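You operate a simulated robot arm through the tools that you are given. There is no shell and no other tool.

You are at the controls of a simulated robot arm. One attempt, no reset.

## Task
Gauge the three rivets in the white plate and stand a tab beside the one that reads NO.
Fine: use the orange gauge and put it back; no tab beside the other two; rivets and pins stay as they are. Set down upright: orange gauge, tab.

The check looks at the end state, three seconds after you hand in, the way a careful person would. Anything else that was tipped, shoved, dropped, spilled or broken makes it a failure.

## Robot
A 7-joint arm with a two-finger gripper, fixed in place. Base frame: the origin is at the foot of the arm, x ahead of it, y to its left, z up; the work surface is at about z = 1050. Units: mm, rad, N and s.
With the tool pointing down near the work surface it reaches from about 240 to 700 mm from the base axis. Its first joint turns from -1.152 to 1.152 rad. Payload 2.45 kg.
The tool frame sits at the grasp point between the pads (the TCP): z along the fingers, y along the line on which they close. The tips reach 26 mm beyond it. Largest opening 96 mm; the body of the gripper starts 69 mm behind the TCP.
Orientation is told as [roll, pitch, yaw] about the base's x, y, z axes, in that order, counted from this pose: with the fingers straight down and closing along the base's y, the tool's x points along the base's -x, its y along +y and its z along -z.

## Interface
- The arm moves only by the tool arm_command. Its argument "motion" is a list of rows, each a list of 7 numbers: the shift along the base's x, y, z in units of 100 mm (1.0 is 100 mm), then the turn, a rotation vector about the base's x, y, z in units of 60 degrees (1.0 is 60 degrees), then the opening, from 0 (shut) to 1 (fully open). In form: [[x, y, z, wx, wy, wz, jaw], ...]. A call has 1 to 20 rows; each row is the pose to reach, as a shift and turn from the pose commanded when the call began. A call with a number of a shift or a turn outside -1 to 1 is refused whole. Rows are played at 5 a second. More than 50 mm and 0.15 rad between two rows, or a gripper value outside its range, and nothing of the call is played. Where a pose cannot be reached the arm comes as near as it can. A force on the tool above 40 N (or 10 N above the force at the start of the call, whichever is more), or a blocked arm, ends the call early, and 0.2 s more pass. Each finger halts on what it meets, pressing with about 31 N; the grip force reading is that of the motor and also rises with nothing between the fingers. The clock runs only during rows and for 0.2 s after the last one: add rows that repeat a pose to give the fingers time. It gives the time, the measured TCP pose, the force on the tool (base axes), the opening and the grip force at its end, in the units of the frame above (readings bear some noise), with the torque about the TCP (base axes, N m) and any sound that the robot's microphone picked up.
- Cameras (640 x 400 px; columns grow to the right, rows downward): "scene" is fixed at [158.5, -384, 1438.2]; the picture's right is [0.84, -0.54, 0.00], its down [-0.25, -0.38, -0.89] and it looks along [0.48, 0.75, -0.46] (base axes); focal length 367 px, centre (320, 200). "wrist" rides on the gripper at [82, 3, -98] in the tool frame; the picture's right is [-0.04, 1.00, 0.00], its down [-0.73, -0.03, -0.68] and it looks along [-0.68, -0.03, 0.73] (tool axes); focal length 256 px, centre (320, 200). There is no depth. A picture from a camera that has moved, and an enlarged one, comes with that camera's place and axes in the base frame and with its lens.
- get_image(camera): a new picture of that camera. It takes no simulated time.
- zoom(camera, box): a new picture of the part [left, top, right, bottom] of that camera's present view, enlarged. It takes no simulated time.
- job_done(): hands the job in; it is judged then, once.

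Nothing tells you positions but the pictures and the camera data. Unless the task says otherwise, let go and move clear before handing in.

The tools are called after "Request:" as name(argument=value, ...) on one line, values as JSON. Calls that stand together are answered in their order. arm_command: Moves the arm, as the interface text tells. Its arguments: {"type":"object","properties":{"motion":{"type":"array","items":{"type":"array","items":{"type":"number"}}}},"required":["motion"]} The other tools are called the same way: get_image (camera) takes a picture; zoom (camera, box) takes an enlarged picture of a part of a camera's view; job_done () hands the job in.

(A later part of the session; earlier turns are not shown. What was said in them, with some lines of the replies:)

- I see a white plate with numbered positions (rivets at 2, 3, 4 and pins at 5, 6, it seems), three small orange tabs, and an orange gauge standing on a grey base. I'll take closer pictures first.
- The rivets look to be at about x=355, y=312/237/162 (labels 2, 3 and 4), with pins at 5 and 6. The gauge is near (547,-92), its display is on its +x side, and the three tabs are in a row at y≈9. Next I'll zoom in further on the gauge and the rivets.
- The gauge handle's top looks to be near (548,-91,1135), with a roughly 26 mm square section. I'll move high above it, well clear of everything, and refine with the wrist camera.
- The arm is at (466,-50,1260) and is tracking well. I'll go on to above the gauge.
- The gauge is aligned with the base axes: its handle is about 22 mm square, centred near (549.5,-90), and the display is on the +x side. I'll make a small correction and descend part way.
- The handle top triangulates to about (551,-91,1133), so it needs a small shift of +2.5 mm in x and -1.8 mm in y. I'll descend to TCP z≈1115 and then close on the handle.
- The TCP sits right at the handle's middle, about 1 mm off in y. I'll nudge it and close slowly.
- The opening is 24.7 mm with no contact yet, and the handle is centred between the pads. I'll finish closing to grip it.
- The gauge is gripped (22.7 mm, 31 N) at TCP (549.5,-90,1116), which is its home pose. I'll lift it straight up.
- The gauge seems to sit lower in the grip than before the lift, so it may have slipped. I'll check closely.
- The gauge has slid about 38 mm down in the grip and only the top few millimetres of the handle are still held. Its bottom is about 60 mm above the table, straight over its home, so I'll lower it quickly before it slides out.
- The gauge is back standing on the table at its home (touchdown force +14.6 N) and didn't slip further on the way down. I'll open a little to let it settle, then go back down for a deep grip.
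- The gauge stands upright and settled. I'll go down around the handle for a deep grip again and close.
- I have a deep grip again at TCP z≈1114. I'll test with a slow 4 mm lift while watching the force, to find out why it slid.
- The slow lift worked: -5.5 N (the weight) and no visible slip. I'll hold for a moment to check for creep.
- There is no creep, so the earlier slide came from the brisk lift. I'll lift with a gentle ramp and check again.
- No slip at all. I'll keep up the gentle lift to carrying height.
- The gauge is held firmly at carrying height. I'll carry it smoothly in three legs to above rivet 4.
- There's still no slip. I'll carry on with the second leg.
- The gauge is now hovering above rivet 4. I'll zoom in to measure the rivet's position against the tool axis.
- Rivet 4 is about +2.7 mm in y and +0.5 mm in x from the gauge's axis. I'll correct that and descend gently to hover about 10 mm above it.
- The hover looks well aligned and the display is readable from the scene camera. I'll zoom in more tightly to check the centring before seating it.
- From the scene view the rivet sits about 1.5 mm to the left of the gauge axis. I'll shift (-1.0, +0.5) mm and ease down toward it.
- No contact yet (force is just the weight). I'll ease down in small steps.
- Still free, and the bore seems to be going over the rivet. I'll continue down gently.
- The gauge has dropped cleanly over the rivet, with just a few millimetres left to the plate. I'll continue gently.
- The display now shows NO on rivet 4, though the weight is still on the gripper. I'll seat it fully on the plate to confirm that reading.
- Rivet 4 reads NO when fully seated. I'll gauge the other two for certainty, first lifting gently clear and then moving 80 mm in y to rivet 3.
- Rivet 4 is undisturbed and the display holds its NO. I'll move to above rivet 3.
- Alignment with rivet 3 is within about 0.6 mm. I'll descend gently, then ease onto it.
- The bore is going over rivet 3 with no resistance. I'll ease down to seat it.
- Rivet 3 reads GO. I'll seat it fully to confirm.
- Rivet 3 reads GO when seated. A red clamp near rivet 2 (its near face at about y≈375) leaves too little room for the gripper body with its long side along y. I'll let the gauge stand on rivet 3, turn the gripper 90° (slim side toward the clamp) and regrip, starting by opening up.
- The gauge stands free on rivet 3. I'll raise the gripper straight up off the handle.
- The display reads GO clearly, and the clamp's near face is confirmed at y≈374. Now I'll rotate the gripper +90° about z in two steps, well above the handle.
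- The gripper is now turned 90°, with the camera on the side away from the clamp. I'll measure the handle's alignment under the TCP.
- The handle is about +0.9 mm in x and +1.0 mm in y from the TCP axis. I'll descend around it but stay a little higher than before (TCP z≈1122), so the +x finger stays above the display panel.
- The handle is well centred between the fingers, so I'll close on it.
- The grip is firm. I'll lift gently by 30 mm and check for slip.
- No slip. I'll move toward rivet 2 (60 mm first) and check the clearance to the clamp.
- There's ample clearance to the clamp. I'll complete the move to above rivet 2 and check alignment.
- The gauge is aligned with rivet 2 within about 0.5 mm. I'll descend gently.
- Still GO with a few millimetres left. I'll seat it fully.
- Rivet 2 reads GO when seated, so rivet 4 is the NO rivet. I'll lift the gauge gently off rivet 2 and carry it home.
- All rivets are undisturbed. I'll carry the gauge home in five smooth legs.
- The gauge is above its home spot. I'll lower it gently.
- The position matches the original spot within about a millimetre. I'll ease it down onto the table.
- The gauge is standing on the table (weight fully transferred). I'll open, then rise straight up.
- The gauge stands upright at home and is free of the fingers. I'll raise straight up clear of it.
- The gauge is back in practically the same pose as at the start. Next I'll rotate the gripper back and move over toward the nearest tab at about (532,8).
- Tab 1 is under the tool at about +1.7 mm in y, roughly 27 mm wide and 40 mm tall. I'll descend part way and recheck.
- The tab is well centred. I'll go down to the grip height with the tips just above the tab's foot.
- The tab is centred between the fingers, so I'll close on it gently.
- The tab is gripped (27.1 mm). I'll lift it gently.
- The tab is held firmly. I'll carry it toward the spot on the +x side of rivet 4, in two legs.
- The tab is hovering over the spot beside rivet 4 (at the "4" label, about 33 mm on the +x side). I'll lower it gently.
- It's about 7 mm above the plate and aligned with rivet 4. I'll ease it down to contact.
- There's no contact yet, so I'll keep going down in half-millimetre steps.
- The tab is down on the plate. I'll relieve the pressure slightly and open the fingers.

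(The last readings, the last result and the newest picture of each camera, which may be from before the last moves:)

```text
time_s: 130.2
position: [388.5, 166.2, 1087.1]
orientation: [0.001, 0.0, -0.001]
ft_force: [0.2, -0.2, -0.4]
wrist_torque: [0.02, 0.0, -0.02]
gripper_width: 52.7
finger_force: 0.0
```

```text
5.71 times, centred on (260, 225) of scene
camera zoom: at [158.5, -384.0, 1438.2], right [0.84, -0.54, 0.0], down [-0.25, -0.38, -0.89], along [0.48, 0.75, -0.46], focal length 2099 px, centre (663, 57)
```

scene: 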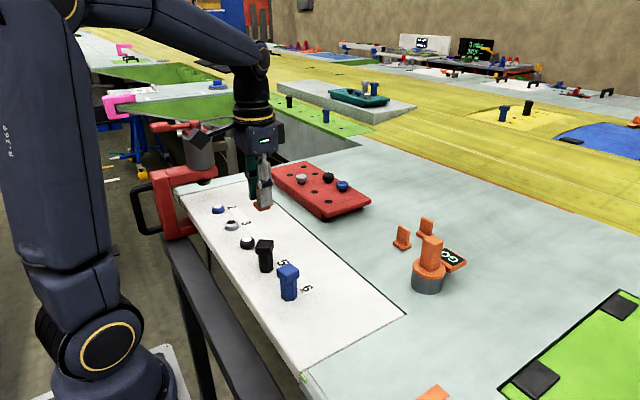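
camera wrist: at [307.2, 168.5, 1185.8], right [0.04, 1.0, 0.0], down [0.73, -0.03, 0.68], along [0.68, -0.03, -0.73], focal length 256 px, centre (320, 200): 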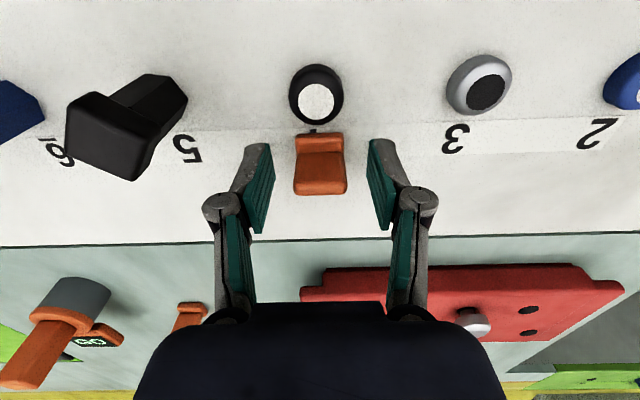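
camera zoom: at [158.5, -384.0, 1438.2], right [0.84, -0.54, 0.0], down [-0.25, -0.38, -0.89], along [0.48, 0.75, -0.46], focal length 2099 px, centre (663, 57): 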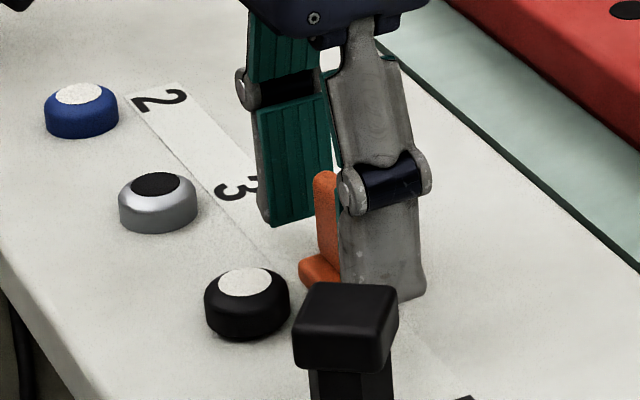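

The tab stands upright beside rivet 4 and is clear of the fingers. I'll rise straight up and check everything.

Request:
arm_command(motion=[[0, 0, 0.05, 0, 0, 0, 0.55], [0, 0, 0.15, 0, 0, 0, 0.55], [0, 0, 0.3, 0, 0, 0, 0.55], [0, 0, 0.5, 0, 0, 0, 0.55], [0, 0, 0.7, 0, 0, 0, 0.55], [0, 0, 0.9, 0, 0, 0, 0.55], [0, 0, 1.0, 0, 0, 0, 0.55], [0, 0, 1.0, 0, 0, 0, 0.55]])

Request:
arm_command(motion=[[0.05, -0.05, 0.1, 0, 0, 0, 0.55], [0.2, -0.2, 0.25, 0, 0, 0, 0.55], [0.4, -0.4, 0.4, 0, 0, 0, 0.55], [0.6, -0.6, 0.5, 0, 0, 0, 0.55], [0.8, -0.8, 0.6, 0, 0, 0, 0.55], [0.9, -1.0, 0.6, 0, 0, 0, 0.55], [0.9, -1.0, 0.6, 0, 0, 0, 0.55]])

Request:
get_image(camera="scene")

Request:
zoom(camera="scene", box=[200, 190, 320, 300])

Request:
zoom(camera="scene", box=[350, 200, 490, 300])

Request:
get_image(camera="wrist")

```text
time_s: 132.0
position: [388.5, 165.7, 1186.1]
orientation: [0.0, -0.001, -0.001]
ft_force: [0.0, -0.1, -1.0]
wrist_torque: [0.0, 0.0, -0.01]
gripper_width: 52.6
finger_force: 0.0
```

```text
time_s: 133.6
position: [479.1, 64.5, 1246.8]
orientation: [0.002, -0.002, -0.002]
ft_force: [-0.1, 0.1, -0.1]
wrist_torque: [-0.02, -0.02, -0.01]
gripper_width: 52.9
finger_force: 0.1
```

```text
taken
```

scene: 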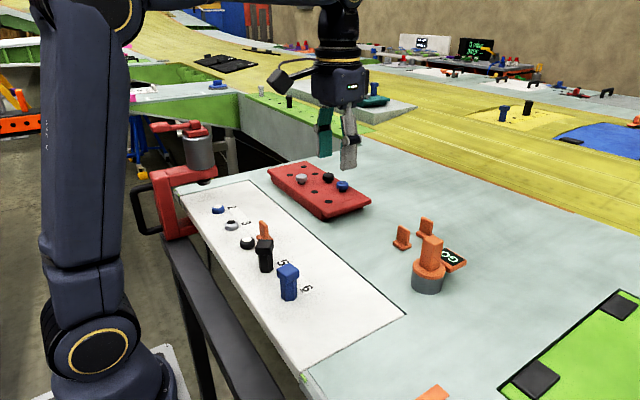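

```text
3.64 times, centred on (260, 245) of scene
camera zoom: at [158.5, -384.0, 1438.2], right [0.84, -0.54, 0.0], down [-0.25, -0.38, -0.89], along [0.48, 0.75, -0.46], focal length 1336 px, centre (538, 36)
```

zoom: 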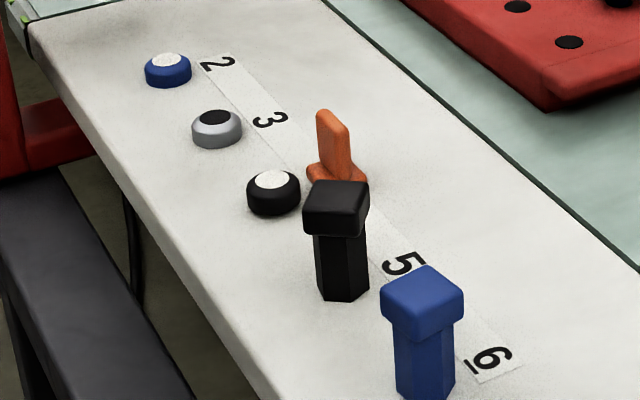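

```text
4.00 times, centred on (420, 250) of scene
camera zoom: at [158.5, -384.0, 1438.2], right [0.84, -0.54, 0.0], down [-0.25, -0.38, -0.89], along [0.48, 0.75, -0.46], focal length 1470 px, centre (-80, 0)
```

zoom: 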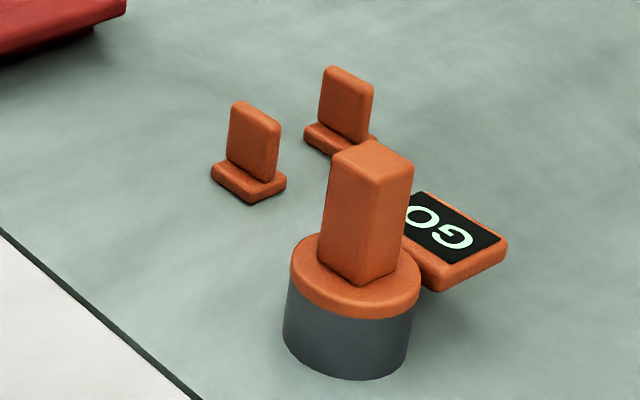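

```text
taken
camera wrist: at [398.1, 67.1, 1345.1], right [0.04, 1.0, 0.0], down [0.73, -0.03, 0.68], along [0.68, -0.03, -0.73], focal length 256 px, centre (320, 200)
```

wrist: 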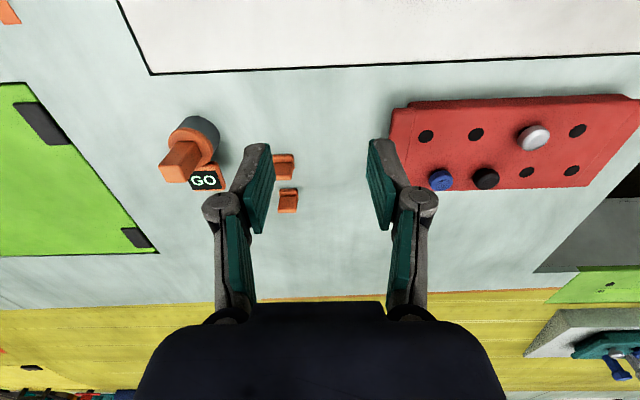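

The tab stands upright beside rivet 4, which read NO (rivets 2 and 3 both read GO). The gauge is back upright at its home, the rivets, pins and other tabs are where they were, and the arm is clear, so I'm handing in.

Request:
job_done()

```text
The job is handed in.
```

I gauged all three rivets, and the tab now stands upright beside rivet 4, the one that read NO. Rivets 2 and 3 both read GO. The job is handed in.

- **Gauge:** it is back upright at its starting spot, within about a millimetre. On the first lift it slid about 38 mm down in the grip. I lowered it back onto its spot before it came loose, then regripped and lifted more slowly with no further slip.
- **Rivet 2:** the red clamp left too little room for the gripper in its first orientation. I stood the gauge on rivet 3, turned the gripper 90° and regripped before gauging it. The display already showed GO from rivet 3 and holds its last reading, so rivet 2's GO shows as no change with the gauge fully seated.
- **Tab:** it sits about 33 mm to the +x side of rivet 4, over the "4" label.
- **Everything else:** in the final pictures the rivets, pins and the other two tabs are where they were. The arm is clear.
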